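You operate a simulated robot arm through the tools that you are given. There is no shell and no other tool.

You are at the controls of a simulated robot arm. One attempt, no reset.

JOB
Shut the right glass door. Then put the small grease tub on the bench shelf. Then take the blue crate on the top of the blue bench and put it away on the top of the far grey bench. Then put one of the black relays from the top of the blue bench on the bench shelf. Then take the blue foam slab and put it on the top of the corner bench. Then put the black rolled strap on the top of the blue bench away on the middle shelf of the grey rack. Then stack the white packet labelled "seals" from the top of the blue bench on top of the white packet labelled "shims". Then take the cream block labelled "D" from the top of the side bench and put it on the upper pillar shelf. Then put the SIZE 3 white filter from the top of the side bench on the top of the far grey bench. Then take the pulley and put it on the top of the far grey bench. Then put the small carton from the top of the grey bench on top of the white belts box. Then press the number four button two times. Do these in the order given. Set down upright: white filter, small carton.

It is judged by the outcome, as a careful person would: the job done as asked, and still so three seconds after it is handed in. It fails if anything else is knocked over, pushed out of place, dropped, spilled or broken. Lids that push on must go on centred and level and be pressed home; caps that screw on are set level and turned clockwise until they are tight.

ROBOT AND FRAMES
A 6-joint arm with a four-finger gripper on a trunk, on a base that moves. Base frame: it is fixed to the floor where the robot stands at the start and does not move with it; the origin is under the middle of the robot, x ahead of it, y to its left, z up. Lengths are in m, angles in degrees, forces in N, time in s.
With the tool pointing down near the work surface it reaches from about 0.16 to 0.66 m from the robot's upright axis, wherever it stands. Its first joint turns from -166.0 to 166.0 degrees. Places, roughly: belts box [-5.25, -7.25, 0.75]; bench shelf (75x21 cm) [-8.28, -1.6, 0.98]; black relay [-5.5, -1, 0.75]; black rolled strap (10x9x3 cm) [-4.7, -1, 0.8]; blue crate [-5.25, -0.75, 0.75]; blue foam slab (24x9x6 cm) [-4.8, -0.7, 0.8]; cream block [3.25, 0, 0.75]; middle shelf of the grey rack [-8.3, -4.7, 0.9]; number four button [-7.9, -2.5, 0.8]; pulley (8x8x4 cm) [3.2, -0.4, 0.8]; right glass door [0.6, -0.2, 1.1]; small carton [-4.75, -7.25, 0.75]; small grease tub [-5.5, -0.75, 0.75]; top of the corner bench [-7.6, 0.8, 0.8]; top of the far grey bench [5.4, -0.3, 0.7]; upper pillar shelf [2.6, -2.7, 0.9]; white filter [2.75, -0.25, 0.75]; white packet [-5.5, -1, 0.75]. Payload 3.43 kg.
The tool frame sits at the grasp point between the pads (the TCP): z along the fingers, y along the line on which they close. The tips reach 0.03 m beyond it. The gripper opens to 0.12 m; its body begins 0.085 m behind the TCP.
Orientation is that of the tool frame in the base frame, as a unit quaternion [x, y, z, w]. With the fingers straight down and closing along the base's y, the tool's x points along the base's -x, its y along +y and its z along -z.

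CONTROLS
- The arm moves only by the tool move_arm. Its arguments are lists of equal length, an entry for each row: "angular": the turn, a rotation vector about the base's x, y, z in degrees, a list of three; "linear": the shift along the base's x, y, z in m, a list of three; "grip": the opening in per cent of the stroke, from 0 (shut) to 100 (fully open). In form: {"angular": [[rx, ry, rz], ...], "linear": [[dx, dy, dz], ...], "grip": [grip, ...]}. A call has 1 to 20 rows; each row shifts and turns the commanded pose from where the row before left it. Rows are played at 5 a second. More than 0.05 m and 8.6 degrees between two rows, or a gripper value outside its range, and nothing of the call is played. Where a pose cannot be reached the arm comes as near as it can. A force on the tool above 40 N (or 10 N above the force at the start of the call, whichever is more), or a blocked arm, ends the call early, and 0.2 s more pass. Each finger travels about 0.04 m/s and halts on what it meets, pressing with about 32 N; the grip force reading is that of the motor and also rises with nothing between the fingers. The clock runs only during rows and for 0.2 s after the last one: add rows that do not move to give the fingers time. The reply holds the time, the measured pose of the TCP, the force on the tool along the base axes, the opening and the grip force, in the units named above and with some noise, with the torque about the TCP (base axes, N m) and any sound that the robot's microphone picked up.
- Cameras (640 x 400 px; columns grow to the right, rows downward): "scene" is now at [0.0375, 0.0989, 1.6806]; the picture's right is [-0.59, -0.80, 0.00], its down [-0.66, 0.49, -0.57] and it looks along [0.46, -0.34, -0.82] (base axes); focal length 260 px, centre (320, 200). "wrist" rides on the gripper at [0.071, -0.017, -0.121] in the tool frame; the picture's right is [0.23, 0.97, 0.00], its down [-0.81, 0.19, -0.55] and it looks along [-0.54, 0.13, 0.83] (tool axes); focal length 275 px, centre (320, 200). There is no depth. A picture from a camera that has moved, and an enlarged one, comes with that camera's place and axes in the base frame and with its lens.
- snapshot(camera): a new picture of that camera. No time passes.
- slide_trunk(by): moves the trunk up (or, below 0, down) by that many m; the arm and the scene camera ride with it, the base frame stays. It gives what a move gives, with no picture.
- drive_base(legs): drives the robot by 1 to 6 legs, each [ahead, left, turn to the left] in m, m and degrees, along the robot's own axes; the way and the turn of a leg run together, so that a leg with both is an arc; at most 1.5 m and 180 degrees a leg. The arm and the cameras ride along, it lands a little off, and it stops where it bumps. It gives what a move gives.
- turn_head(pan, tilt): turns the head with the scene camera to pan (to the left, within 120 degrees either way) and tilt (down, from -29 to 69), counted from straight ahead of the robot. It gives what a move gives.
- inspect(camera, box): a new picture of the part [left, top, right, bottom] of that camera's present view, enlarged. No time passes.
- close_job(): hands the job in; it is judged then, once.

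Nothing tells you exact positions but the pictures and the camera data. Unless the task says otherwise, let go and move clear before handing in.

The tools are called after "Call:" as a command line: name --argument value ..., lists and objects as JSON in quotes. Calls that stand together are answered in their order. move_arm: Moves the arm, as the interface text tells. Its arguments: {"type":"object","properties":{"angular":{"type":"array"},"linear":{"type":"array"},"grip":{"type":"array"}},"required":["angular","linear","grip"]} The other tools are called the same way: slide_trunk (by) moves the trunk up or down; drive_base (legs) drives the base; turn_head (pan, tilt) turns the head that bears the scene camera; snapshot (camera) takes a picture; inspect (camera, box) takes an enlarged picture of a part of a camera's view; close_job () hands the job in.

At the start:

```text
t: 0.0
tcp_pos: [0.5577, -0.0191, 1.307]
ee_rot: [-0.001, 1.0, 0.0, 0.0]
contact_force: [0.4, 0.2, 0.0]
moment: [0.0, 0.03, 0.01]
opening: 0.1201
grasp_force: 0.0
trunk travel left (down, up): [-0.2, 0.24]
robot x, y, heading: [-0.0004, -0.0003, 0.1]
head pan, tilt (commanded): [-36.4, 55.2]
```

scene: 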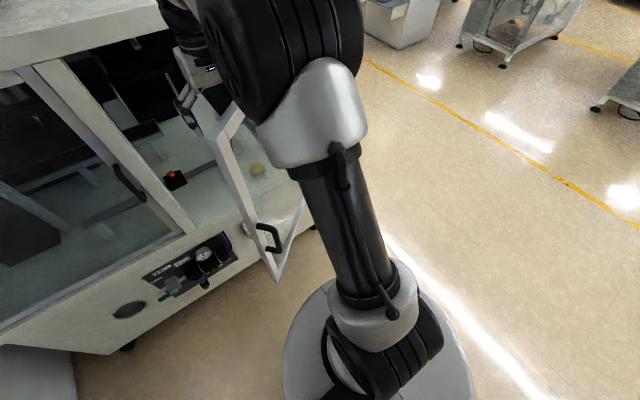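
wrist: 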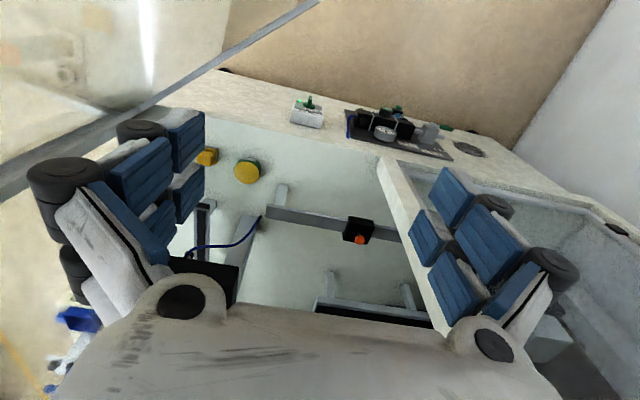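

I see a glass cabinet (a machine enclosure) in front, with the left pane shut and the right glass door standing open toward the robot. I'll look around with the head before moving anything.

Call:
turn_head --pan 0 --tilt 30

Call:
snapshot --camera "scene"

Call:
turn_head --pan -45 --tilt 35

Call:
snapshot --camera "scene"

```text
t: 1.0
tcp_pos: [0.5569, -0.0189, 1.3071]
ee_rot: [0.001, 1.0, 0.0, 0.0]
contact_force: [0.3, -0.1, 0.5]
moment: [-0.01, 0.03, 0.02]
opening: 0.1201
grasp_force: 0.0
trunk travel left (down, up): [-0.2, 0.24]
robot x, y, heading: [0.001, -0.0005, -0.2]
head pan, tilt (commanded): [0.0, 30.0]
```

```text
taken
camera scene: at [0.0702, 0.1415, 1.7169], right [0.0, -1.0, 0.0], down [-0.5, 0.0, -0.87], along [0.87, 0.0, -0.5], focal length 260 px, centre (320, 200)
```

scene: 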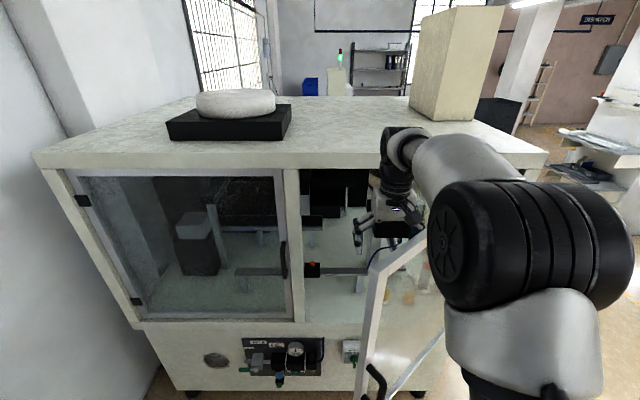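

```text
t: 2.1
tcp_pos: [0.5572, -0.0198, 1.308]
ee_rot: [0.0, 1.0, 0.0, 0.0]
contact_force: [-0.3, 0.0, -0.1]
moment: [0.02, 0.0, 0.05]
opening: 0.1202
grasp_force: 0.0
trunk travel left (down, up): [-0.2, 0.24]
robot x, y, heading: [0.0015, -0.003, -0.2]
head pan, tilt (commanded): [-45.0, 35.0]
```

```text
taken
camera scene: at [0.0421, 0.0794, 1.7091], right [-0.71, -0.71, 0.0], down [-0.41, 0.41, -0.82], along [0.58, -0.58, -0.57], focal length 260 px, centre (320, 200)
```

scene: 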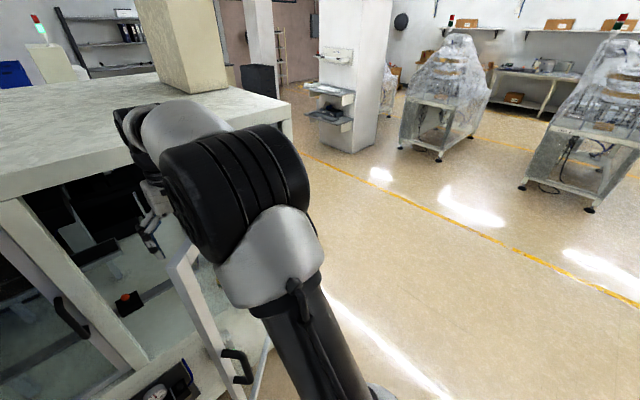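

The right door stands about 38° open: free edge near [0.40, 0.04], hinge near [0.8, -0.47], top near z 1.39. The gripper hangs behind it. I'll keep looking around to learn the room before moving.

Call:
turn_head --pan 60 --tilt 25

Call:
snapshot --camera "scene"

Call:
turn_head --pan 120 --tilt 20

Call:
snapshot --camera "scene"

Call:
turn_head --pan -120 --tilt 20

Call:
snapshot --camera "scene"

Call:
turn_head --pan -75 --tilt 15

Call:
snapshot --camera "scene"

```text
t: 4.0
tcp_pos: [0.5576, -0.0194, 1.3077]
ee_rot: [0.0, 1.0, -0.001, 0.001]
contact_force: [0.4, -1.4, 0.0]
moment: [0.0, -0.01, 0.0]
opening: 0.1202
grasp_force: 0.1
trunk travel left (down, up): [-0.2, 0.24]
robot x, y, heading: [-0.0006, 0.0004, 0.1]
head pan, tilt (commanded): [60.0, 25.0]
```

```text
taken
camera scene: at [0.0258, 0.2213, 1.7249], right [0.87, -0.5, 0.0], down [-0.21, -0.37, -0.91], along [0.45, 0.78, -0.42], focal length 260 px, centre (320, 200)
```

scene: 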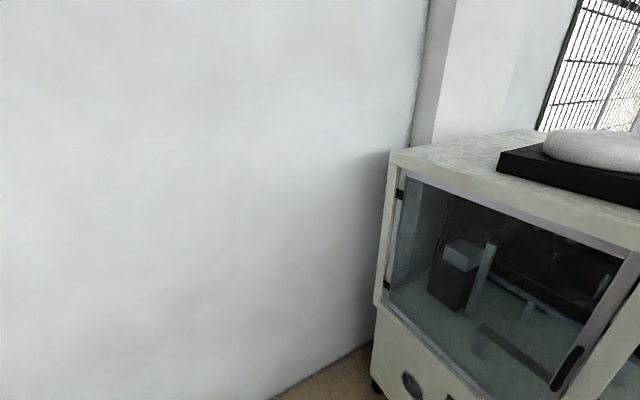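

```text
t: 5.3
tcp_pos: [0.5566, -0.0186, 1.3072]
ee_rot: [0.0, 1.0, -0.001, 0.0]
contact_force: [-0.3, -0.4, -0.7]
moment: [-0.01, -0.02, 0.02]
opening: 0.1199
grasp_force: 0.2
trunk travel left (down, up): [-0.2, 0.24]
robot x, y, heading: [-0.0011, 0.0032, -0.1]
head pan, tilt (commanded): [120.0, 20.0]
```

```text
taken
camera scene: at [-0.0668, 0.2223, 1.733], right [0.87, 0.5, 0.0], down [0.17, -0.3, -0.94], along [-0.47, 0.81, -0.34], focal length 260 px, centre (320, 200)
```

scene: 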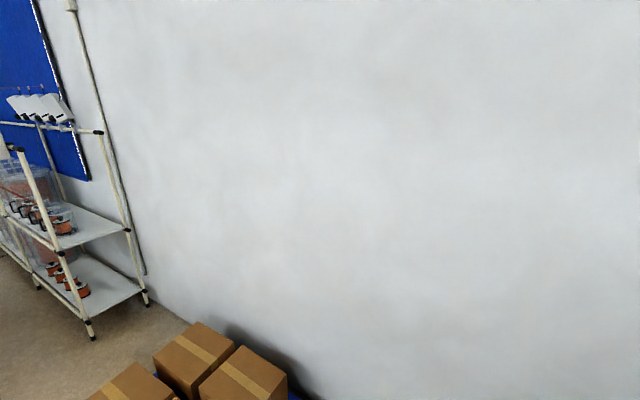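

```text
t: 8.7
tcp_pos: [0.5576, -0.0195, 1.3071]
ee_rot: [0.0, 1.0, 0.0, 0.0]
contact_force: [0.2, -0.4, 0.4]
moment: [0.02, -0.01, 0.01]
opening: 0.1199
grasp_force: 0.1
trunk travel left (down, up): [-0.2, 0.24]
robot x, y, heading: [0.0007, 0.0008, -0.3]
head pan, tilt (commanded): [-120.0, 20.0]
```

```text
taken
camera scene: at [-0.0668, 0.0609, 1.733], right [-0.87, 0.5, 0.0], down [0.17, 0.3, -0.94], along [-0.47, -0.81, -0.34], focal length 260 px, centre (320, 200)
```

scene: 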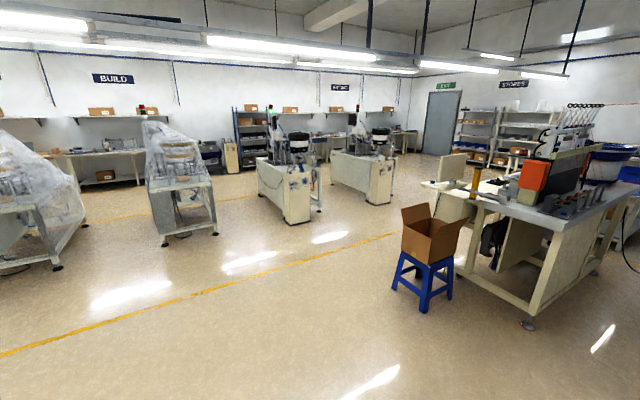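

```text
t: 9.8
tcp_pos: [0.5567, -0.0195, 1.3081]
ee_rot: [0.0, 1.0, 0.0, 0.0]
contact_force: [-0.8, -0.7, -0.3]
moment: [-0.01, 0.02, -0.04]
opening: 0.12
grasp_force: 0.1
trunk travel left (down, up): [-0.2, 0.24]
robot x, y, heading: [0.0008, -0.0005, -0.0]
head pan, tilt (commanded): [-75.0, 15.0]
```

```text
taken
camera scene: at [0.0038, 0.0513, 1.7411], right [-0.97, -0.26, 0.0], down [-0.07, 0.25, -0.97], along [0.25, -0.93, -0.26], focal length 260 px, centre (320, 200)
```

scene: 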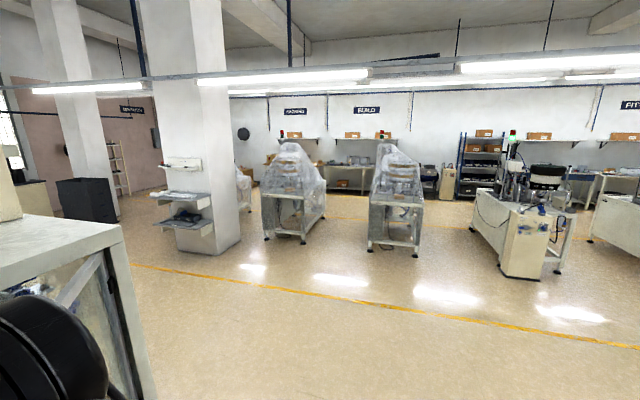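

The room is open on the robot's right side; a machine bench and a stool with a carton stand behind-right of me. First I raise the trunk so that the gripper clears the door's top.

Call:
slide_trunk --by 0.23

Call:
turn_head --pan -15 --tilt 50

Call:
snapshot --camera "scene"

Call:
snapshot --camera "wrist"

```text
t: 12.2
tcp_pos: [0.5573, -0.0187, 1.5365]
ee_rot: [0.0, 1.0, 0.0, 0.0]
contact_force: [0.1, 0.3, -0.3]
moment: [0.01, 0.01, -0.02]
opening: 0.12
grasp_force: 0.1
trunk travel left (down, up): [-0.43, 0.01]
robot x, y, heading: [0.0043, 0.0006, -0.3]
head pan, tilt (commanded): [-75.0, 15.0]
```

```text
t: 13.5
tcp_pos: [0.5566, -0.0195, 1.5362]
ee_rot: [0.0, 1.0, 0.0, 0.0]
contact_force: [0.0, -0.1, 0.1]
moment: [0.01, 0.01, 0.02]
opening: 0.1202
grasp_force: 0.1
trunk travel left (down, up): [-0.43, 0.01]
robot x, y, heading: [0.0003, -0.001, 0.3]
head pan, tilt (commanded): [-15.0, 50.0]
```

```text
taken
camera scene: at [0.054, 0.1215, 1.9174], right [-0.26, -0.97, 0.0], down [-0.74, 0.2, -0.64], along [0.62, -0.17, -0.77], focal length 260 px, centre (320, 200)
```

scene: 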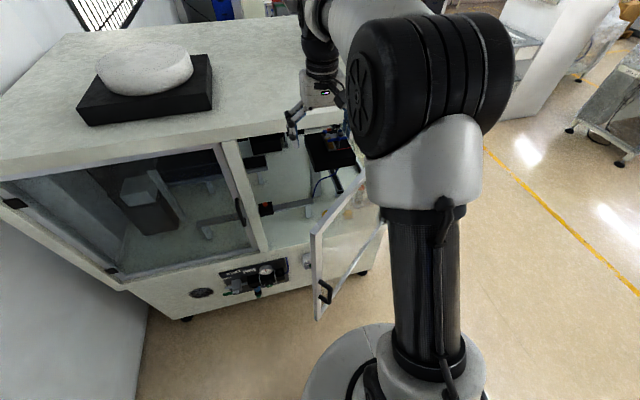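

```text
taken
camera wrist: at [0.4857, -0.0371, 1.6585], right [-0.23, 0.97, 0.0], down [0.81, 0.19, 0.55], along [0.54, 0.13, -0.83], focal length 275 px, centre (320, 200)
```

wrist: 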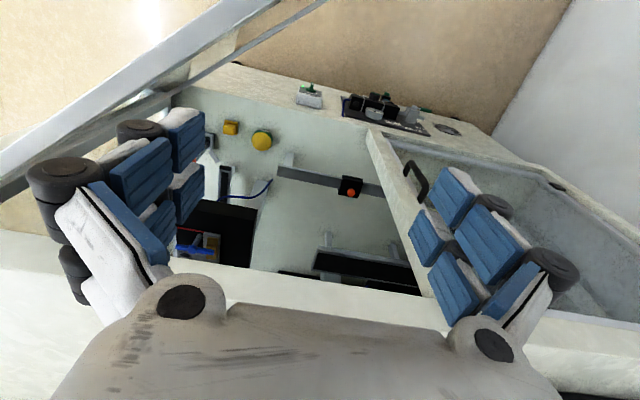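

I'll zoom in on the door's free edge and handle to fix its place.

Call:
inspect --camera "scene" --box '[220, 100, 420, 340]'

Call:
turn_head --pan 0 --tilt 60

Call:
snapshot --camera "scene"

```text
1.67 times, centred on (320, 220) of scene
camera zoom: at [0.054, 0.1215, 1.9174], right [-0.26, -0.97, 0.0], down [-0.74, 0.2, -0.64], along [0.62, -0.17, -0.77], focal length 433 px, centre (320, 167)
```

zoom: 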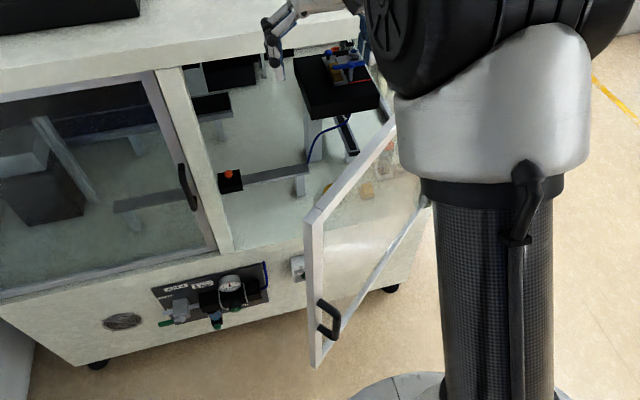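

```text
t: 14.3
tcp_pos: [0.5577, -0.0192, 1.5374]
ee_rot: [0.0, 1.0, 0.0, 0.001]
contact_force: [1.3, 0.6, 0.6]
moment: [-0.04, 0.01, -0.02]
opening: 0.12
grasp_force: 0.0
trunk travel left (down, up): [-0.43, 0.01]
robot x, y, heading: [-0.0023, -0.0039, 0.2]
head pan, tilt (commanded): [0.0, 60.0]
```

```text
taken
camera scene: at [0.0463, 0.1414, 1.9048], right [0.0, -1.0, 0.0], down [-0.87, 0.0, -0.5], along [0.5, 0.0, -0.87], focal length 260 px, centre (320, 200)
```

scene: 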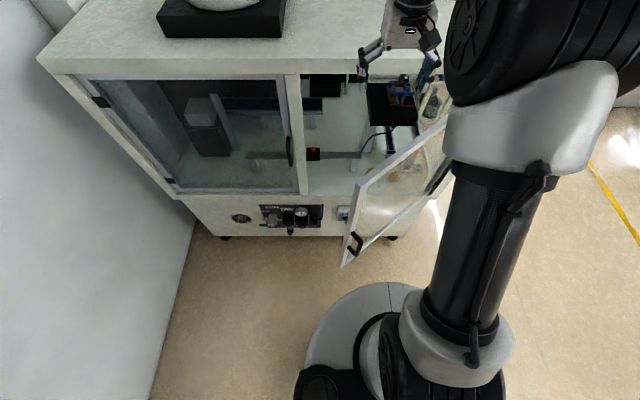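

The door runs from its hinge at about [0.76, -0.42] to its free edge at [0.37, 0.05], z 0.75–1.42, with the handle at mid-height. The gripper is now above it, so I'll back the base off over the door and then look again.

Call:
drive_base --legs '[[-0.4, 0, 0]]'

Call:
turn_head --pan 0 --tilt 40

Call:
snapshot --camera "scene"

Call:
snapshot --camera "wrist"

```text
t: 16.8
tcp_pos: [0.1583, -0.0183, 1.5372]
ee_rot: [-0.001, 1.0, 0.001, 0.0]
contact_force: [0.6, -0.7, -0.1]
moment: [0.0, 0.0, 0.03]
opening: 0.12
grasp_force: 0.0
trunk travel left (down, up): [-0.43, 0.01]
robot x, y, heading: [-0.4022, 0.0013, 0.1]
head pan, tilt (commanded): [0.0, 60.0]
```

```text
t: 17.6
tcp_pos: [0.1596, -0.0182, 1.5363]
ee_rot: [-0.001, 1.0, 0.0, -0.001]
contact_force: [0.0, -0.1, 0.5]
moment: [0.03, 0.01, 0.0]
opening: 0.1199
grasp_force: 0.0
trunk travel left (down, up): [-0.43, 0.01]
robot x, y, heading: [-0.3973, 0.0008, 0.3]
head pan, tilt (commanded): [0.0, 40.0]
```

```text
taken
camera scene: at [-0.3333, 0.1414, 1.9315], right [0.0, -1.0, 0.0], down [-0.64, 0.0, -0.77], along [0.77, 0.0, -0.64], focal length 260 px, centre (320, 200)
```

scene: 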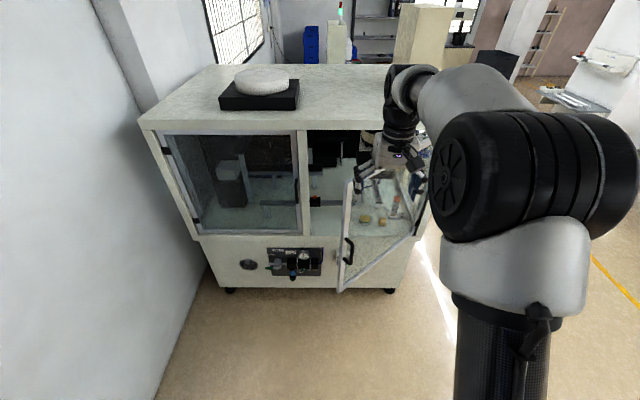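

```text
taken
camera wrist: at [0.088, -0.0365, 1.6582], right [-0.23, 0.97, 0.0], down [0.81, 0.19, 0.55], along [0.54, 0.13, -0.83], focal length 275 px, centre (320, 200)
```

wrist: 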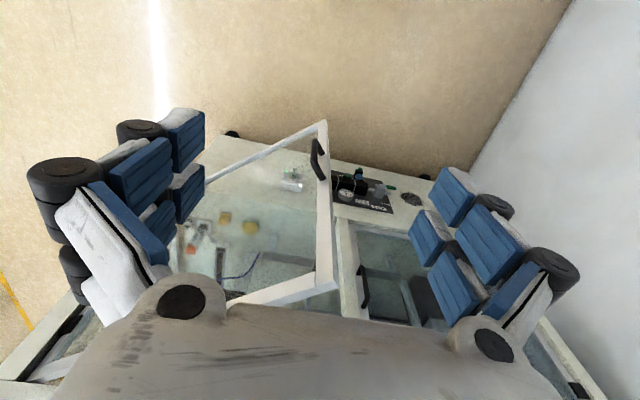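

The wrist view agrees: free-edge top corner at about [0.37, 0.05, 1.42], handle near z 1.09. I close the fingers and turn the tool to point ahead, still above the door's height.

Call:
move_arm --angular '[[0, -8.2, 0], [0, -8.2, 0], [0, -8.2, 0], [0, -8.2, 0], [0, -8.2, 0], [0, -8.2, 0], [0, -8.2, 0], [0, -8.2, 0], [0, -8.2, 0], [0, -8.2, 0], [0, 0, 0], [0, 0, 0]]' --linear '[[0.012, 0, 0], [0.012, 0, 0], [0.012, 0, 0], [0.012, 0, 0], [0.012, 0, 0], [0.012, 0, 0], [0.012, 0, 0], [0.012, 0, 0], [0.012, 0, 0], [0.012, 0, 0], [0, 0, 0], [0, 0, 0]]' --grip '[0, 0, 0, 0, 0, 0, 0, 0, 0, 0, 0, 0]'

Call:
snapshot --camera "scene"

Call:
snapshot --camera "wrist"

```text
t: 20.2
tcp_pos: [0.2788, -0.0193, 1.5372]
ee_rot: [-0.001, 0.754, 0.0, 0.656]
contact_force: [-0.2, -0.5, -1.8]
moment: [-0.02, -0.01, -0.01]
opening: 0.0
grasp_force: 32.1
out of reach, approached as far as the arm can: row 7
trunk travel left (down, up): [-0.43, 0.01]
robot x, y, heading: [-0.3944, 0.0006, 0.0]
head pan, tilt (commanded): [0.0, 40.0]
```

```text
taken
camera scene: at [-0.3334, 0.1412, 1.9316], right [0.0, -1.0, 0.0], down [-0.64, 0.0, -0.77], along [0.77, 0.0, -0.64], focal length 260 px, centre (320, 200)
```

scene: 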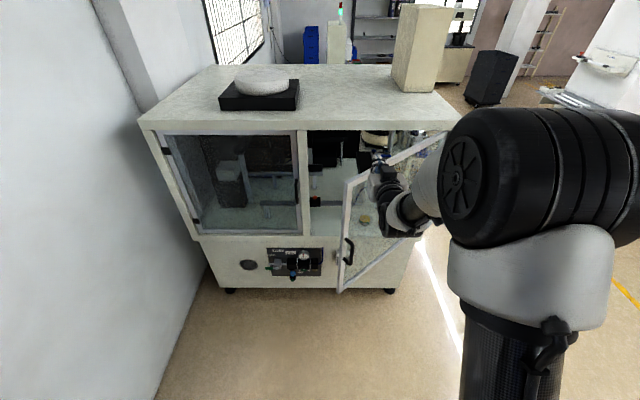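

```text
taken
camera wrist: at [0.15, -0.0368, 1.4836], right [-0.03, 0.97, -0.23], down [-0.43, 0.19, 0.88], along [0.9, 0.13, 0.42], focal length 275 px, centre (320, 200)
```

wrist: 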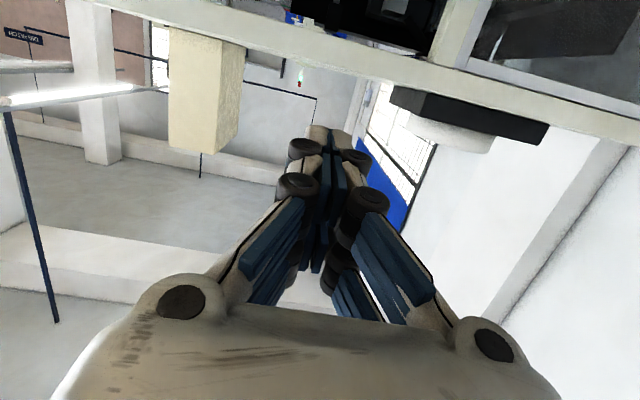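

The tool points ahead with fingers shut. Next I lower the trunk so the fist is level with the door above the handle.

Call:
slide_trunk --by -0.31

Call:
turn_head --pan 0 --tilt 35

Call:
snapshot --camera "scene"

Call:
snapshot --camera "wrist"

```text
t: 23.3
tcp_pos: [0.2791, -0.0178, 1.2273]
ee_rot: [-0.001, 0.755, 0.0, 0.656]
contact_force: [-0.6, 0.4, -0.3]
moment: [0.02, 0.01, -0.04]
opening: 0.0001
grasp_force: 32.5
trunk travel left (down, up): [-0.12, 0.32]
robot x, y, heading: [-0.4022, 0.002, 0.3]
head pan, tilt (commanded): [0.0, 40.0]
```

```text
t: 23.9
tcp_pos: [0.2793, -0.0182, 1.2277]
ee_rot: [0.0, 0.754, -0.001, 0.657]
contact_force: [0.5, 0.2, -0.1]
moment: [0.01, 0.01, -0.03]
opening: 0.0002
grasp_force: 32.3
trunk travel left (down, up): [-0.12, 0.32]
robot x, y, heading: [-0.4008, -0.0012, 0.2]
head pan, tilt (commanded): [0.0, 35.0]
```

```text
taken
camera scene: at [-0.3308, 0.1414, 1.6291], right [0.0, -1.0, 0.0], down [-0.57, 0.0, -0.82], along [0.82, 0.0, -0.57], focal length 260 px, centre (320, 200)
```

scene: 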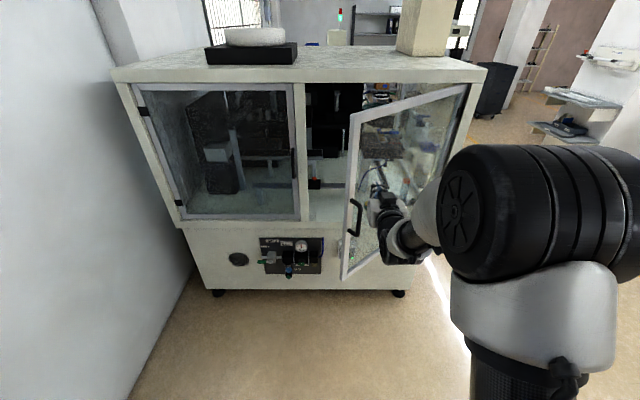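

```text
taken
camera wrist: at [0.1496, -0.0367, 1.1739], right [-0.03, 0.97, -0.23], down [-0.43, 0.19, 0.88], along [0.9, 0.13, 0.42], focal length 275 px, centre (320, 200)
```

wrist: 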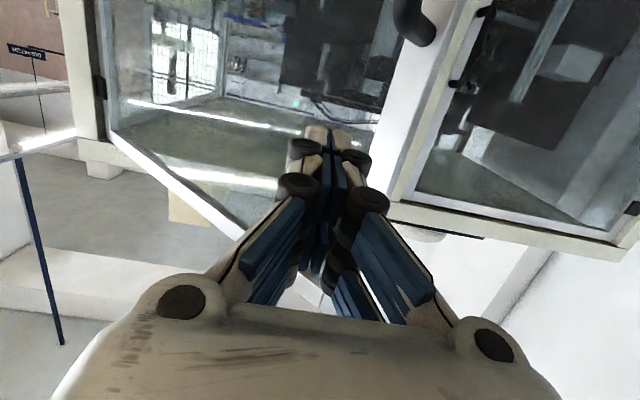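

The fist is level with the door glass, about 0.1 m in front of it. I'll draw the arm in so the base can stand closer, then push the door round its arc.

Call:
move_arm --angular '[[0, 0, 0], [0, 0, 0], [0, 0, 0], [0, 0, 0], [0, 0, 0]]' --linear '[[-0.045, 0, 0], [-0.045, 0, 0], [-0.045, 0, 0], [-0.045, 0, 0], [-0.045, 0, 0]]' --grip '[0, 0, 0, 0, 0]'

Call:
snapshot --camera "scene"

```text
t: 25.1
tcp_pos: [0.1315, -0.0244, 1.2475]
ee_rot: [-0.001, 0.755, 0.0, 0.656]
contact_force: [0.5, -0.1, 0.1]
moment: [0.01, -0.01, 0.0]
opening: 0.0002
grasp_force: 31.7
out of reach, approached as far as the arm can: row 4, 5
trunk travel left (down, up): [-0.12, 0.32]
robot x, y, heading: [-0.3975, 0.0005, 0.2]
head pan, tilt (commanded): [0.0, 35.0]
```

```text
taken
camera scene: at [-0.3325, 0.1412, 1.6293], right [0.0, -1.0, 0.0], down [-0.57, 0.0, -0.82], along [0.82, 0.0, -0.57], focal length 260 px, centre (320, 200)
```

scene: 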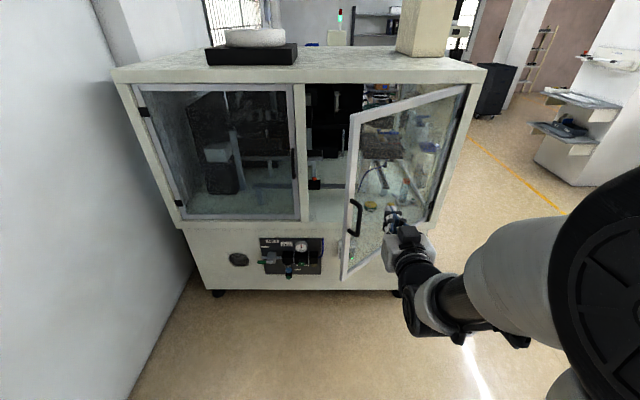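

The arm folds in to 0.53 m ahead of the axis. I'll drive 0.18 m forward, leaving the fist just short of the door.

Call:
drive_base --legs '[[0.18, 0.0, 0]]'

Call:
move_arm --angular '[[0, 0, 0], [0, 0, 0]]' --linear '[[0.0, 0.01, 0], [0.0, 0.01, 0]]' --grip '[0, 0]'

Call:
snapshot --camera "wrist"

Call:
snapshot --camera "scene"

```text
t: 26.6
tcp_pos: [0.3128, -0.0239, 1.2467]
ee_rot: [0.0, 0.756, -0.001, 0.655]
contact_force: [0.9, 0.4, 0.3]
moment: [-0.02, 0.0, 0.02]
opening: 0.0
grasp_force: 31.5
trunk travel left (down, up): [-0.12, 0.32]
robot x, y, heading: [-0.22, -0.0011, 0.2]
head pan, tilt (commanded): [0.0, 35.0]
```

```text
t: 27.2
tcp_pos: [0.3134, -0.0047, 1.2483]
ee_rot: [0.0, 0.755, -0.001, 0.655]
contact_force: [-0.5, -0.3, -0.7]
moment: [0.03, 0.02, 0.02]
opening: 0.0
grasp_force: 31.7
trunk travel left (down, up): [-0.12, 0.32]
robot x, y, heading: [-0.2194, -0.0044, 0.1]
head pan, tilt (commanded): [0.0, 35.0]
```

```text
taken
camera wrist: at [0.1847, -0.022, 1.1943], right [-0.03, 0.97, -0.23], down [-0.43, 0.19, 0.88], along [0.9, 0.13, 0.41], focal length 275 px, centre (320, 200)
```

wrist: 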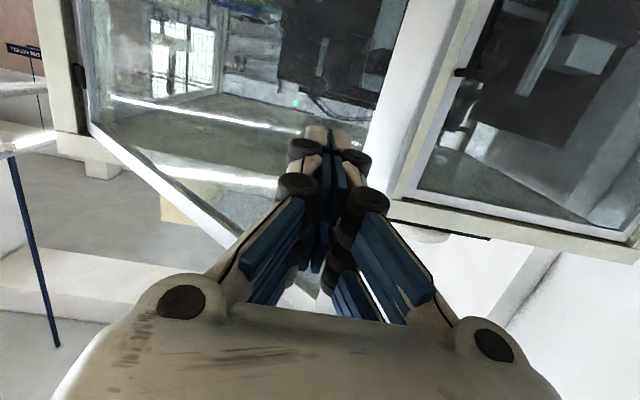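

```text
taken
camera scene: at [-0.1506, 0.1417, 1.6291], right [0.0, -1.0, 0.0], down [-0.57, 0.0, -0.82], along [0.82, 0.0, -0.57], focal length 260 px, centre (320, 200)
```

scene: 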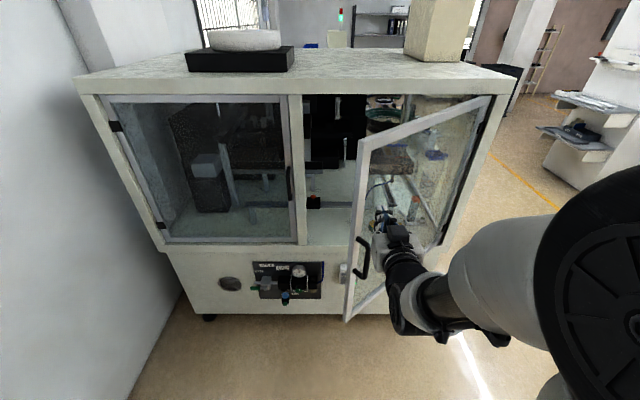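

The fist is just in front of the pane, left of centre and above the handle. I push along the door's arc in small steps.

Call:
move_arm --angular '[[0, 0, 0], [0, 0, 0], [0, 0, 0], [0, 0, 0], [0, 0, 0], [0, 0, 0], [0, 0, 0], [0, 0, 0], [0, 0, 0], [0, 0, 0], [0, 0, 0]]' --linear '[[0.02, 0, 0], [0.02, 0, 0], [0.015, 0.005, 0], [0.019, 0.013, 0], [0.019, 0.013, 0], [0.019, 0.013, 0], [0.019, 0.013, 0], [0.021, 0.01, 0], [0.021, 0.01, 0], [0.021, 0.01, 0], [0.021, 0.01, 0]]' --grip '[0, 0, 0, 0, 0, 0, 0, 0, 0, 0, 0]'

Call:
snapshot --camera "scene"

Call:
snapshot --camera "wrist"

```text
t: 29.6
tcp_pos: [0.5294, 0.0926, 1.2459]
ee_rot: [-0.001, 0.755, -0.001, 0.655]
contact_force: [0.3, -0.2, -0.2]
moment: [-0.04, 0.03, -0.01]
opening: 0.0
grasp_force: 32.4
trunk travel left (down, up): [-0.12, 0.32]
robot x, y, heading: [-0.216, 0.0018, 0.1]
head pan, tilt (commanded): [0.0, 35.0]
```

```text
taken
camera scene: at [-0.1498, 0.1418, 1.629], right [0.0, -1.0, 0.0], down [-0.57, 0.0, -0.82], along [0.82, 0.0, -0.57], focal length 260 px, centre (320, 200)
```

scene: 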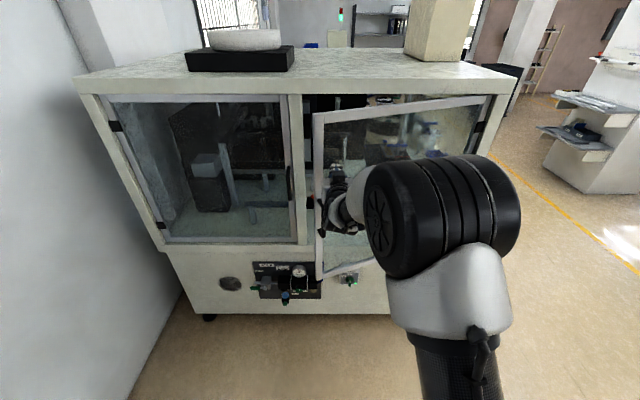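

```text
taken
camera wrist: at [0.3995, 0.0752, 1.193], right [-0.03, 0.97, -0.23], down [-0.43, 0.19, 0.88], along [0.9, 0.13, 0.41], focal length 275 px, centre (320, 200)
```

wrist: 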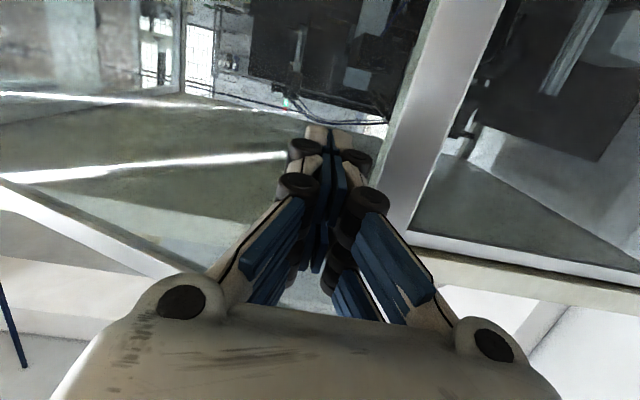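

The door follows with hardly any resistance, now at about 20°. I continue to the closed position.

Call:
move_arm --angular '[[0, 0, 0], [0, 0, 0], [0, 0, 0], [0, 0, 0], [0, 0, 0], [0, 0, 0], [0, 0, 0]]' --linear '[[0.022, 0.005, 0], [0.022, 0.005, 0], [0.022, 0.005, 0], [0.022, 0.003, 0], [0.022, 0.002, 0], [0.02, 0.0, 0], [0.02, 0.0, 0]]' --grip '[0, 0, 0, 0, 0, 0, 0]'

Call:
snapshot --camera "scene"

```text
t: 31.2
tcp_pos: [0.6802, 0.112, 1.2471]
ee_rot: [0.0, 0.756, -0.001, 0.655]
contact_force: [0.0, -0.2, -0.3]
moment: [0.0, 0.01, -0.01]
opening: 0.0001
grasp_force: 31.8
trunk travel left (down, up): [-0.12, 0.32]
robot x, y, heading: [-0.2169, 0.0036, -0.3]
head pan, tilt (commanded): [0.0, 35.0]
```

```text
taken
camera scene: at [-0.1496, 0.1415, 1.629], right [0.0, -1.0, 0.0], down [-0.57, 0.0, -0.82], along [0.82, 0.0, -0.57], focal length 260 px, centre (320, 200)
```

scene: 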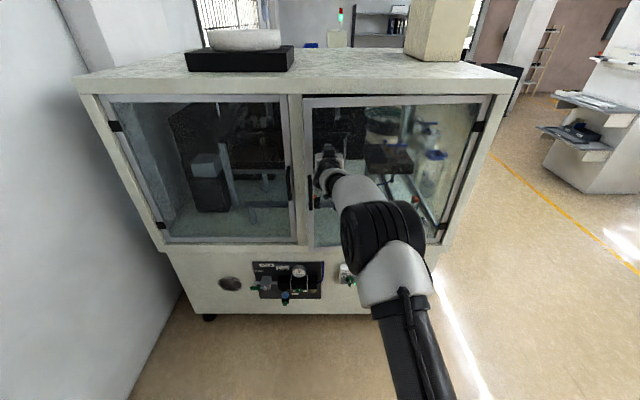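

Nearly shut. I press on in smaller steps until it meets its stop.

Call:
move_arm --angular '[[0, 0, 0], [0, 0, 0], [0, 0, 0], [0, 0, 0], [0, 0, 0], [0, 0, 0]]' --linear '[[0.01, 0.0, 0], [0.01, 0.0, 0], [0.01, 0.0, 0], [0.01, 0.0, 0], [0.01, 0.0, 0], [0.01, 0.0, 0]]' --grip '[0, 0, 0, 0, 0, 0]'

Call:
snapshot --camera "scene"

```text
t: 32.6
tcp_pos: [0.7229, 0.11, 1.2486]
ee_rot: [0.005, 0.753, -0.007, 0.657]
contact_force: [0.5, -0.5, -0.7]
moment: [-0.02, 0.02, -0.01]
opening: 0.0
grasp_force: 32.3
out of reach, approached as far as the arm can: row 5, 6
trunk travel left (down, up): [-0.12, 0.32]
robot x, y, heading: [-0.2138, 0.0, -0.1]
head pan, tilt (commanded): [0.0, 35.0]
```

```text
taken
camera scene: at [-0.1505, 0.1415, 1.6291], right [0.0, -1.0, 0.0], down [-0.57, 0.0, -0.82], along [0.82, 0.0, -0.57], focal length 260 px, centre (320, 200)
```

scene: 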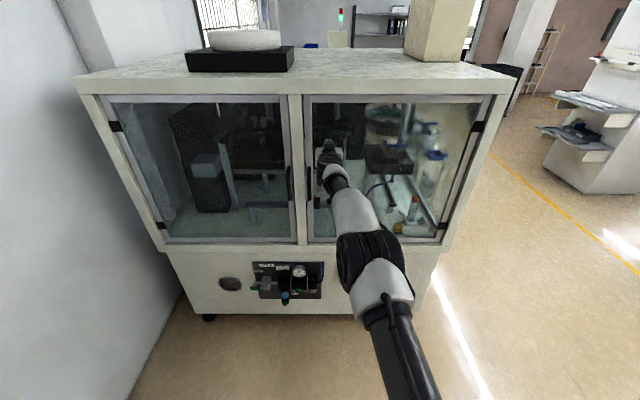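

The arm is stretched out and the door looks almost flush, but I felt no stop. I draw back, drive a little nearer and press again.

Call:
move_arm --angular '[[0, 0, 0], [0, 0, 0], [0, 0, 0], [0, 0, 0], [0, 0, 0], [0, 0, 0]]' --linear '[[-0.04, 0.0, 0], [-0.04, 0.0, 0], [-0.04, 0.0, 0], [-0.04, 0.0, 0], [-0.04, 0.0, 0], [-0.03, 0.0, 0]]' --grip '[0, 0, 0, 0, 0, 0]'

Call:
drive_base --legs '[[0.15, 0.0, 0]]'

Call:
snapshot --camera "scene"

```text
t: 34.0
tcp_pos: [0.4916, 0.1097, 1.2472]
ee_rot: [0.0, 0.755, -0.001, 0.656]
contact_force: [-0.6, 0.0, 1.0]
moment: [0.0, 0.01, -0.01]
opening: 0.0002
grasp_force: 32.0
trunk travel left (down, up): [-0.12, 0.32]
robot x, y, heading: [-0.218, -0.0012, -0.0]
head pan, tilt (commanded): [0.0, 35.0]
```

```text
t: 35.4
tcp_pos: [0.6449, 0.1088, 1.2464]
ee_rot: [0.0, 0.756, -0.001, 0.655]
contact_force: [0.6, 0.2, -0.6]
moment: [-0.01, 0.0, 0.01]
opening: 0.0
grasp_force: 31.9
trunk travel left (down, up): [-0.12, 0.32]
robot x, y, heading: [-0.0669, 0.0016, 0.1]
head pan, tilt (commanded): [0.0, 35.0]
```

```text
taken
camera scene: at [0.0015, 0.1416, 1.629], right [0.0, -1.0, 0.0], down [-0.57, 0.0, -0.82], along [0.82, 0.0, -0.57], focal length 260 px, centre (320, 200)
```

scene: 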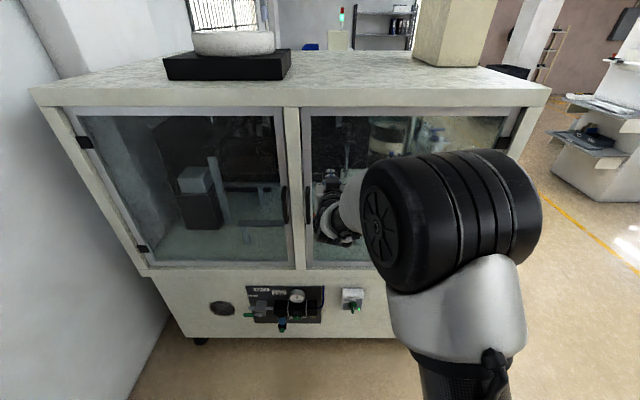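

Call:
move_arm --angular '[[0, 0, 0], [0, 0, 0], [0, 0, 0], [0, 0, 0], [0, 0, 0], [0, 0, 0], [0, 0, 0], [0, 0, 0], [0, 0, 0], [0, 0, 0], [0, 0, 0], [0, 0, 0]]' --linear '[[0.03, 0.0, 0], [0.02, 0.0, 0], [0.015, 0.0, 0], [0.01, 0.0, 0], [0.008, 0.0, 0], [0.006, 0.0, 0], [0.006, 0.0, 0], [0.006, 0.0, 0], [0.006, 0.0, 0], [0.006, 0.0, 0], [0.006, 0.0, 0], [0.006, 0.0, 0]]' --grip '[0, 0, 0, 0, 0, 0, 0, 0, 0, 0, 0, 0]'

Call:
snapshot --camera "scene"

```text
t: 37.6
tcp_pos: [0.748, 0.1095, 1.2473]
ee_rot: [0.0, 0.756, -0.001, 0.655]
contact_force: [-32.7, -2.7, 4.1]
moment: [-0.05, -0.75, -0.11]
opening: 0.0062
grasp_force: 33.6
trunk travel left (down, up): [-0.12, 0.32]
robot x, y, heading: [-0.0646, 0.0046, -0.0]
head pan, tilt (commanded): [0.0, 35.0]
stopped in row 11: the force on the tool passed its limit at 46 N (the readings are from after the stop); the commanded pose is now the measured one
```

```text
taken
camera scene: at [-0.0079, 0.1407, 1.6296], right [0.0, -1.0, 0.0], down [-0.57, 0.0, -0.82], along [0.82, 0.0, -0.57], focal length 260 px, centre (320, 200)
```

scene: 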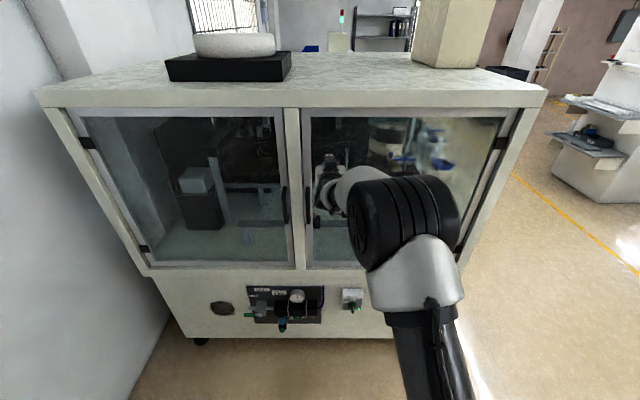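

The door met its stop with 46 N, so it is shut. I draw the arm back and check that it stays.

Call:
move_arm --angular '[[0, 0, 0], [0, 0, 0], [0, 0, 0], [0, 0, 0], [0, 0, 0], [0, 0, 0], [0, 0, 0]]' --linear '[[-0.01, 0.0, 0], [-0.03, 0.0, 0], [-0.04, 0.0, 0], [-0.04, 0.0, 0], [-0.04, 0.0, 0], [-0.04, 0.0, 0], [-0.03, 0.0, 0]]' --grip '[0, 0, 0, 0, 0, 0, 0]'

Call:
drive_base --legs '[[-0.4, 0.0, 0]]'

Call:
snapshot --camera "scene"

Call:
inspect --camera "scene" --box '[260, 60, 500, 300]'

```text
t: 39.2
tcp_pos: [0.5218, 0.1091, 1.2426]
ee_rot: [-0.001, 0.758, 0.0, 0.653]
contact_force: [-0.5, 0.3, -1.0]
moment: [-0.03, 0.01, -0.01]
opening: 0.0
grasp_force: 34.1
trunk travel left (down, up): [-0.12, 0.32]
robot x, y, heading: [-0.0661, -0.004, 0.1]
head pan, tilt (commanded): [0.0, 35.0]
```

```text
t: 41.7
tcp_pos: [0.1227, 0.1102, 1.2428]
ee_rot: [-0.001, 0.758, 0.0, 0.653]
contact_force: [-0.1, 0.2, -0.1]
moment: [0.02, -0.01, -0.01]
opening: 0.0
grasp_force: 33.2
trunk travel left (down, up): [-0.12, 0.32]
robot x, y, heading: [-0.472, 0.0001, 0.2]
head pan, tilt (commanded): [0.0, 35.0]
```

```text
taken
camera scene: at [-0.4014, 0.1409, 1.6292], right [0.0, -1.0, 0.0], down [-0.57, 0.0, -0.82], along [0.82, 0.0, -0.57], focal length 260 px, centre (320, 200)
```

scene: 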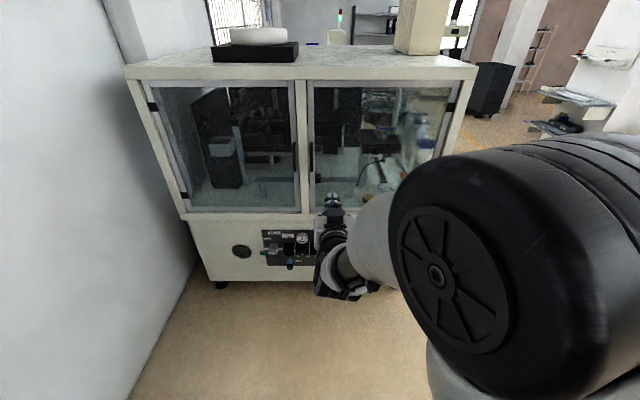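

```text
1.67 times, centred on (380, 180) of scene
camera zoom: at [-0.4014, 0.1409, 1.6292], right [0.0, -1.0, 0.0], down [-0.57, 0.0, -0.82], along [0.82, 0.0, -0.57], focal length 433 px, centre (220, 233)
```

zoom: 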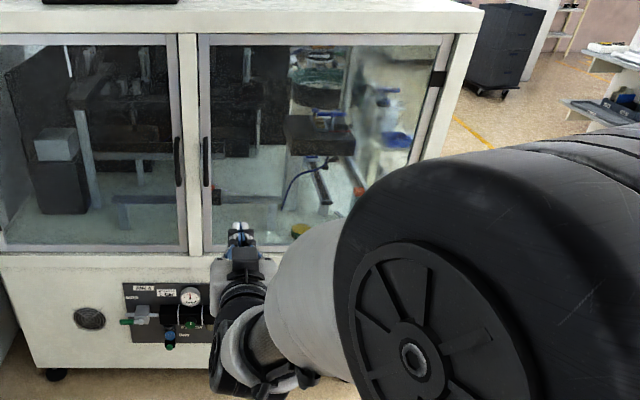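

The right door is flush beside the left one and stays shut. I fold the tool back to pointing down as a travelling pose, then turn round to look at the rest of the room.

Call:
move_arm --angular '[[0, 8.2, 0], [0, 8.2, 0], [0, 8.2, 0], [0, 8.2, 0], [0, 8.2, 0], [0, 8.2, 0], [0, 8.2, 0], [0, 8.2, 0], [0, 8.2, 0], [0, 7.8, 0], [0, 0, 0]]' --linear '[[-0.012, -0.01, 0.005], [-0.012, -0.01, 0.005], [-0.012, -0.01, 0.005], [-0.012, -0.01, 0.005], [-0.012, -0.01, 0.005], [-0.012, -0.01, 0.005], [-0.012, -0.01, 0.005], [-0.012, -0.01, 0.005], [-0.012, -0.01, 0.005], [-0.012, -0.01, 0.005], [0, 0, 0]]' --grip '[50, 50, 50, 50, 50, 50, 50, 50, 50, 50, 50]'

Call:
drive_base --legs '[[0, 0, -175]]'

Call:
turn_head --pan 30 --tilt 15

Call:
snapshot --camera "scene"

Call:
turn_head --pan -20 --tilt 15

Call:
snapshot --camera "scene"

```text
t: 44.1
tcp_pos: [-0.0179, 0.0716, 1.2408]
ee_rot: [0.002, 0.991, -0.11, 0.076]
contact_force: [-0.6, 1.0, -0.4]
moment: [-0.01, 0.01, 0.03]
opening: 0.0598
grasp_force: 0.1
out of reach, approached as far as the arm can: row 4, 6, 7, 8, 9, 10
trunk travel left (down, up): [-0.12, 0.32]
robot x, y, heading: [-0.4686, 0.0014, -0.0]
head pan, tilt (commanded): [0.0, 35.0]
```

```text
t: 51.8
tcp_pos: [-0.9149, -0.0949, 1.2424]
ee_rot: [0.991, 0.022, -0.079, -0.109]
contact_force: [-0.1, 0.5, 0.1]
moment: [-0.03, 0.02, 0.02]
opening: 0.0602
grasp_force: 0.1
trunk travel left (down, up): [-0.12, 0.32]
robot x, y, heading: [-0.4709, 0.0003, -177.1]
head pan, tilt (commanded): [0.0, 35.0]
```

```text
t: 52.7
tcp_pos: [-0.9152, -0.0952, 1.2404]
ee_rot: [0.991, 0.022, -0.08, -0.108]
contact_force: [0.1, 0.0, -0.2]
moment: [0.01, 0.0, -0.04]
opening: 0.0598
grasp_force: 0.1
trunk travel left (down, up): [-0.12, 0.32]
robot x, y, heading: [-0.4703, -0.0009, -177.1]
head pan, tilt (commanded): [30.0, 15.0]
```

```text
taken
camera scene: at [-0.5197, -0.1888, 1.6611], right [-0.54, 0.84, 0.0], down [0.22, 0.14, -0.97], along [-0.81, -0.52, -0.26], focal length 260 px, centre (320, 200)
```

scene: 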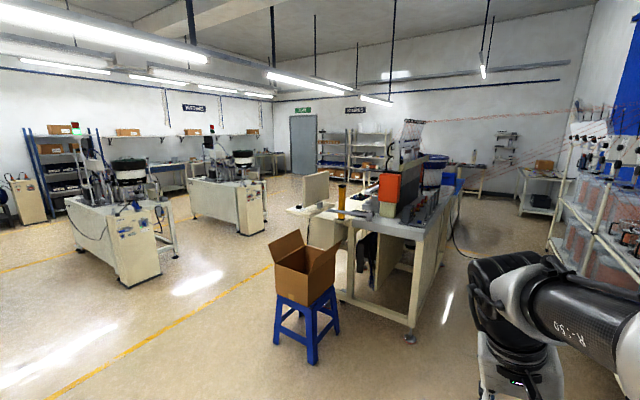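

```text
t: 53.9
tcp_pos: [-0.9148, -0.095, 1.2414]
ee_rot: [0.991, 0.022, -0.08, -0.109]
contact_force: [-0.3, -0.1, -0.6]
moment: [0.01, 0.02, -0.01]
opening: 0.0601
grasp_force: 0.1
trunk travel left (down, up): [-0.12, 0.32]
robot x, y, heading: [-0.4676, -0.0001, -177.3]
head pan, tilt (commanded): [-20.0, 15.0]
```

```text
taken
camera scene: at [-0.5305, -0.1107, 1.6611], right [0.29, 0.96, 0.0], down [0.25, -0.08, -0.97], along [-0.92, 0.28, -0.26], focal length 260 px, centre (320, 200)
```

scene: 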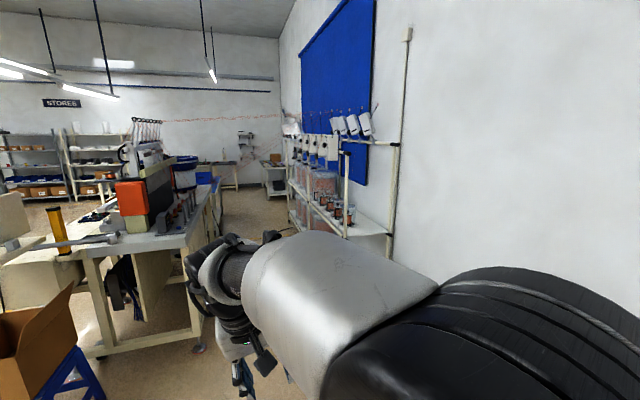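

The machine bench runs away from me along y≈-0.5 to -1.3; thin wires cross the aisle from the spool rack at about head height, so I want to avoid that aisle. I zoom in on both directions.

Call:
inspect --camera "scene" --box '[60, 90, 320, 260]'

Call:
turn_head --pan 20 --tilt 10

Call:
inspect --camera "scene" --box '[240, 80, 560, 280]'

```text
2.35 times, centred on (190, 175) of scene
camera zoom: at [-0.5305, -0.1107, 1.6611], right [0.29, 0.96, 0.0], down [0.25, -0.08, -0.97], along [-0.92, 0.28, -0.26], focal length 611 px, centre (626, 259)
```

zoom: 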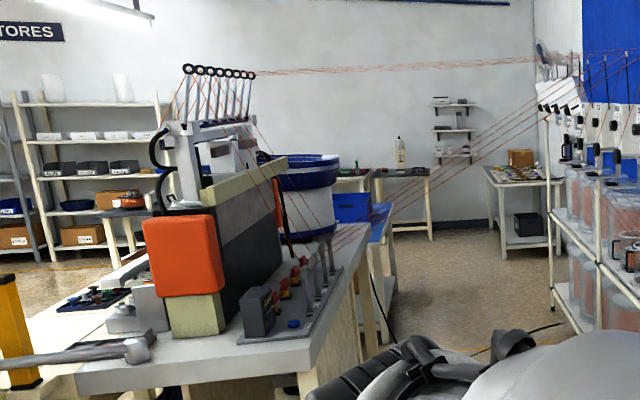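

```text
t: 55.0
tcp_pos: [-0.9144, -0.0956, 1.2414]
ee_rot: [0.991, 0.021, -0.079, -0.109]
contact_force: [-0.6, -0.9, 1.1]
moment: [-0.01, 0.0, -0.02]
opening: 0.0599
grasp_force: 0.0
trunk travel left (down, up): [-0.12, 0.32]
robot x, y, heading: [-0.4637, -0.0001, -176.9]
head pan, tilt (commanded): [20.0, 10.0]
```

```text
2.00 times, centred on (400, 180) of scene
camera zoom: at [-0.5269, -0.1742, 1.6692], right [-0.39, 0.92, 0.0], down [0.16, 0.07, -0.98], along [-0.91, -0.38, -0.17], focal length 519 px, centre (160, 240)
```

zoom: 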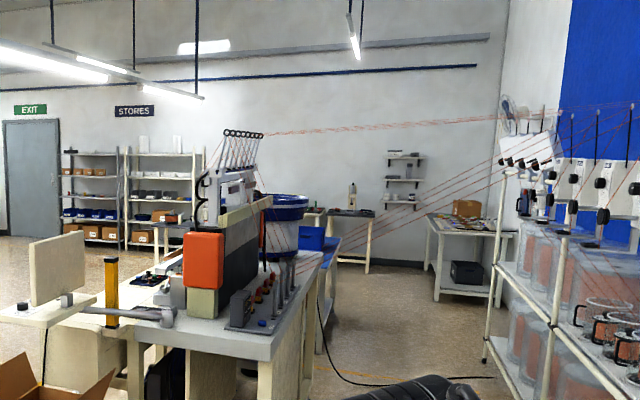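

The blue bench stands behind the winding machine, and wires fill the aisle on its wall side, so I'll go round by the open side (y≈-2.6). First I straighten the tool to point down.

Call:
move_arm --angular '[[0, 0, 0], [0, 0, 0], [-6.15, -4.7, 0], [-6.15, -4.7, 0], [0, 0, 0]]' --linear '[[-0.04, 0.03, 0], [-0.04, 0.03, 0], [-0.02, 0.02, 0], [0, 0, 0], [0, 0, 0]]' --grip '[50, 50, 50, 50, 50]'

Call:
turn_head --pan 60 --tilt 25

Call:
snapshot --camera "scene"

```text
t: 56.2
tcp_pos: [-0.9977, -0.034, 1.2327]
ee_rot: [0.99, 0.022, -0.075, -0.119]
contact_force: [-0.7, -0.5, 0.0]
moment: [0.01, 0.03, -0.01]
opening: 0.06
grasp_force: 0.2
out of reach, approached as far as the arm can: row 3, 4
trunk travel left (down, up): [-0.12, 0.32]
robot x, y, heading: [-0.466, -0.0013, -177.1]
head pan, tilt (commanded): [20.0, 10.0]
```

```text
t: 57.2
tcp_pos: [-0.9969, -0.0326, 1.2328]
ee_rot: [0.99, 0.02, -0.074, -0.118]
contact_force: [0.3, 0.0, 0.0]
moment: [0.01, -0.03, -0.02]
opening: 0.0603
grasp_force: 0.0
trunk travel left (down, up): [-0.12, 0.32]
robot x, y, heading: [-0.4637, 0.0033, -177.1]
head pan, tilt (commanded): [60.0, 25.0]
```

```text
taken
camera scene: at [-0.4832, -0.2201, 1.6449], right [-0.89, 0.46, 0.0], down [0.19, 0.38, -0.91], along [-0.41, -0.81, -0.42], focal length 260 px, centre (320, 200)
```

scene: 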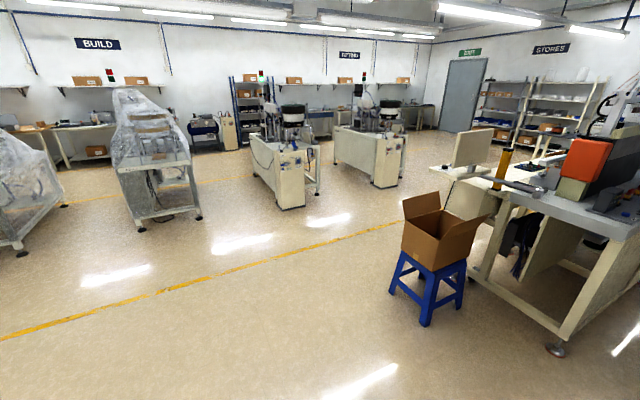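

The tool is still about 15° off vertical; the arm seems to be near a limit at this height. I lower it over the free floor and try again.

Call:
move_arm --angular '[[0, 0, 0], [0, 0, 0], [0, 0, 0], [0, 0, 0], [-6.15, -4.7, 0], [-6.15, -4.7, 0], [0, 0, 0]]' --linear '[[0.0, 0, -0.05], [0.0, 0, -0.05], [0, 0, -0.05], [0, 0, -0.05], [0, 0, 0], [0, 0, 0], [0, 0, 0]]' --grip '[50, 50, 50, 50, 50, 50, 50]'

Call:
turn_head --pan 0 --tilt 45

Call:
snapshot --camera "scene"

```text
t: 58.8
tcp_pos: [-0.997, -0.0313, 1.034]
ee_rot: [0.994, 0.021, -0.056, -0.091]
contact_force: [-0.1, 0.1, -1.0]
moment: [-0.04, 0.02, 0.0]
opening: 0.0598
grasp_force: 0.0
out of reach, approached as far as the arm can: row 5, 6
trunk travel left (down, up): [-0.12, 0.32]
robot x, y, heading: [-0.466, 0.0025, -177.2]
head pan, tilt (commanded): [60.0, 25.0]
```

```text
t: 60.1
tcp_pos: [-0.9974, -0.032, 1.0332]
ee_rot: [0.994, 0.021, -0.054, -0.092]
contact_force: [-0.2, 0.2, 0.1]
moment: [0.03, 0.03, -0.02]
opening: 0.0599
grasp_force: 0.1
trunk travel left (down, up): [-0.12, 0.32]
robot x, y, heading: [-0.4691, 0.0027, -177.2]
head pan, tilt (commanded): [0.0, 45.0]
```

```text
taken
camera scene: at [-0.5224, -0.1423, 1.6143], right [-0.05, 1.0, 0.0], down [0.71, 0.04, -0.71], along [-0.71, -0.04, -0.71], focal length 260 px, centre (320, 200)
```

scene: 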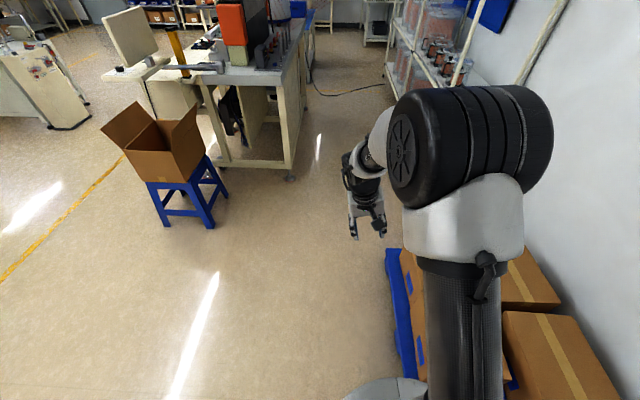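

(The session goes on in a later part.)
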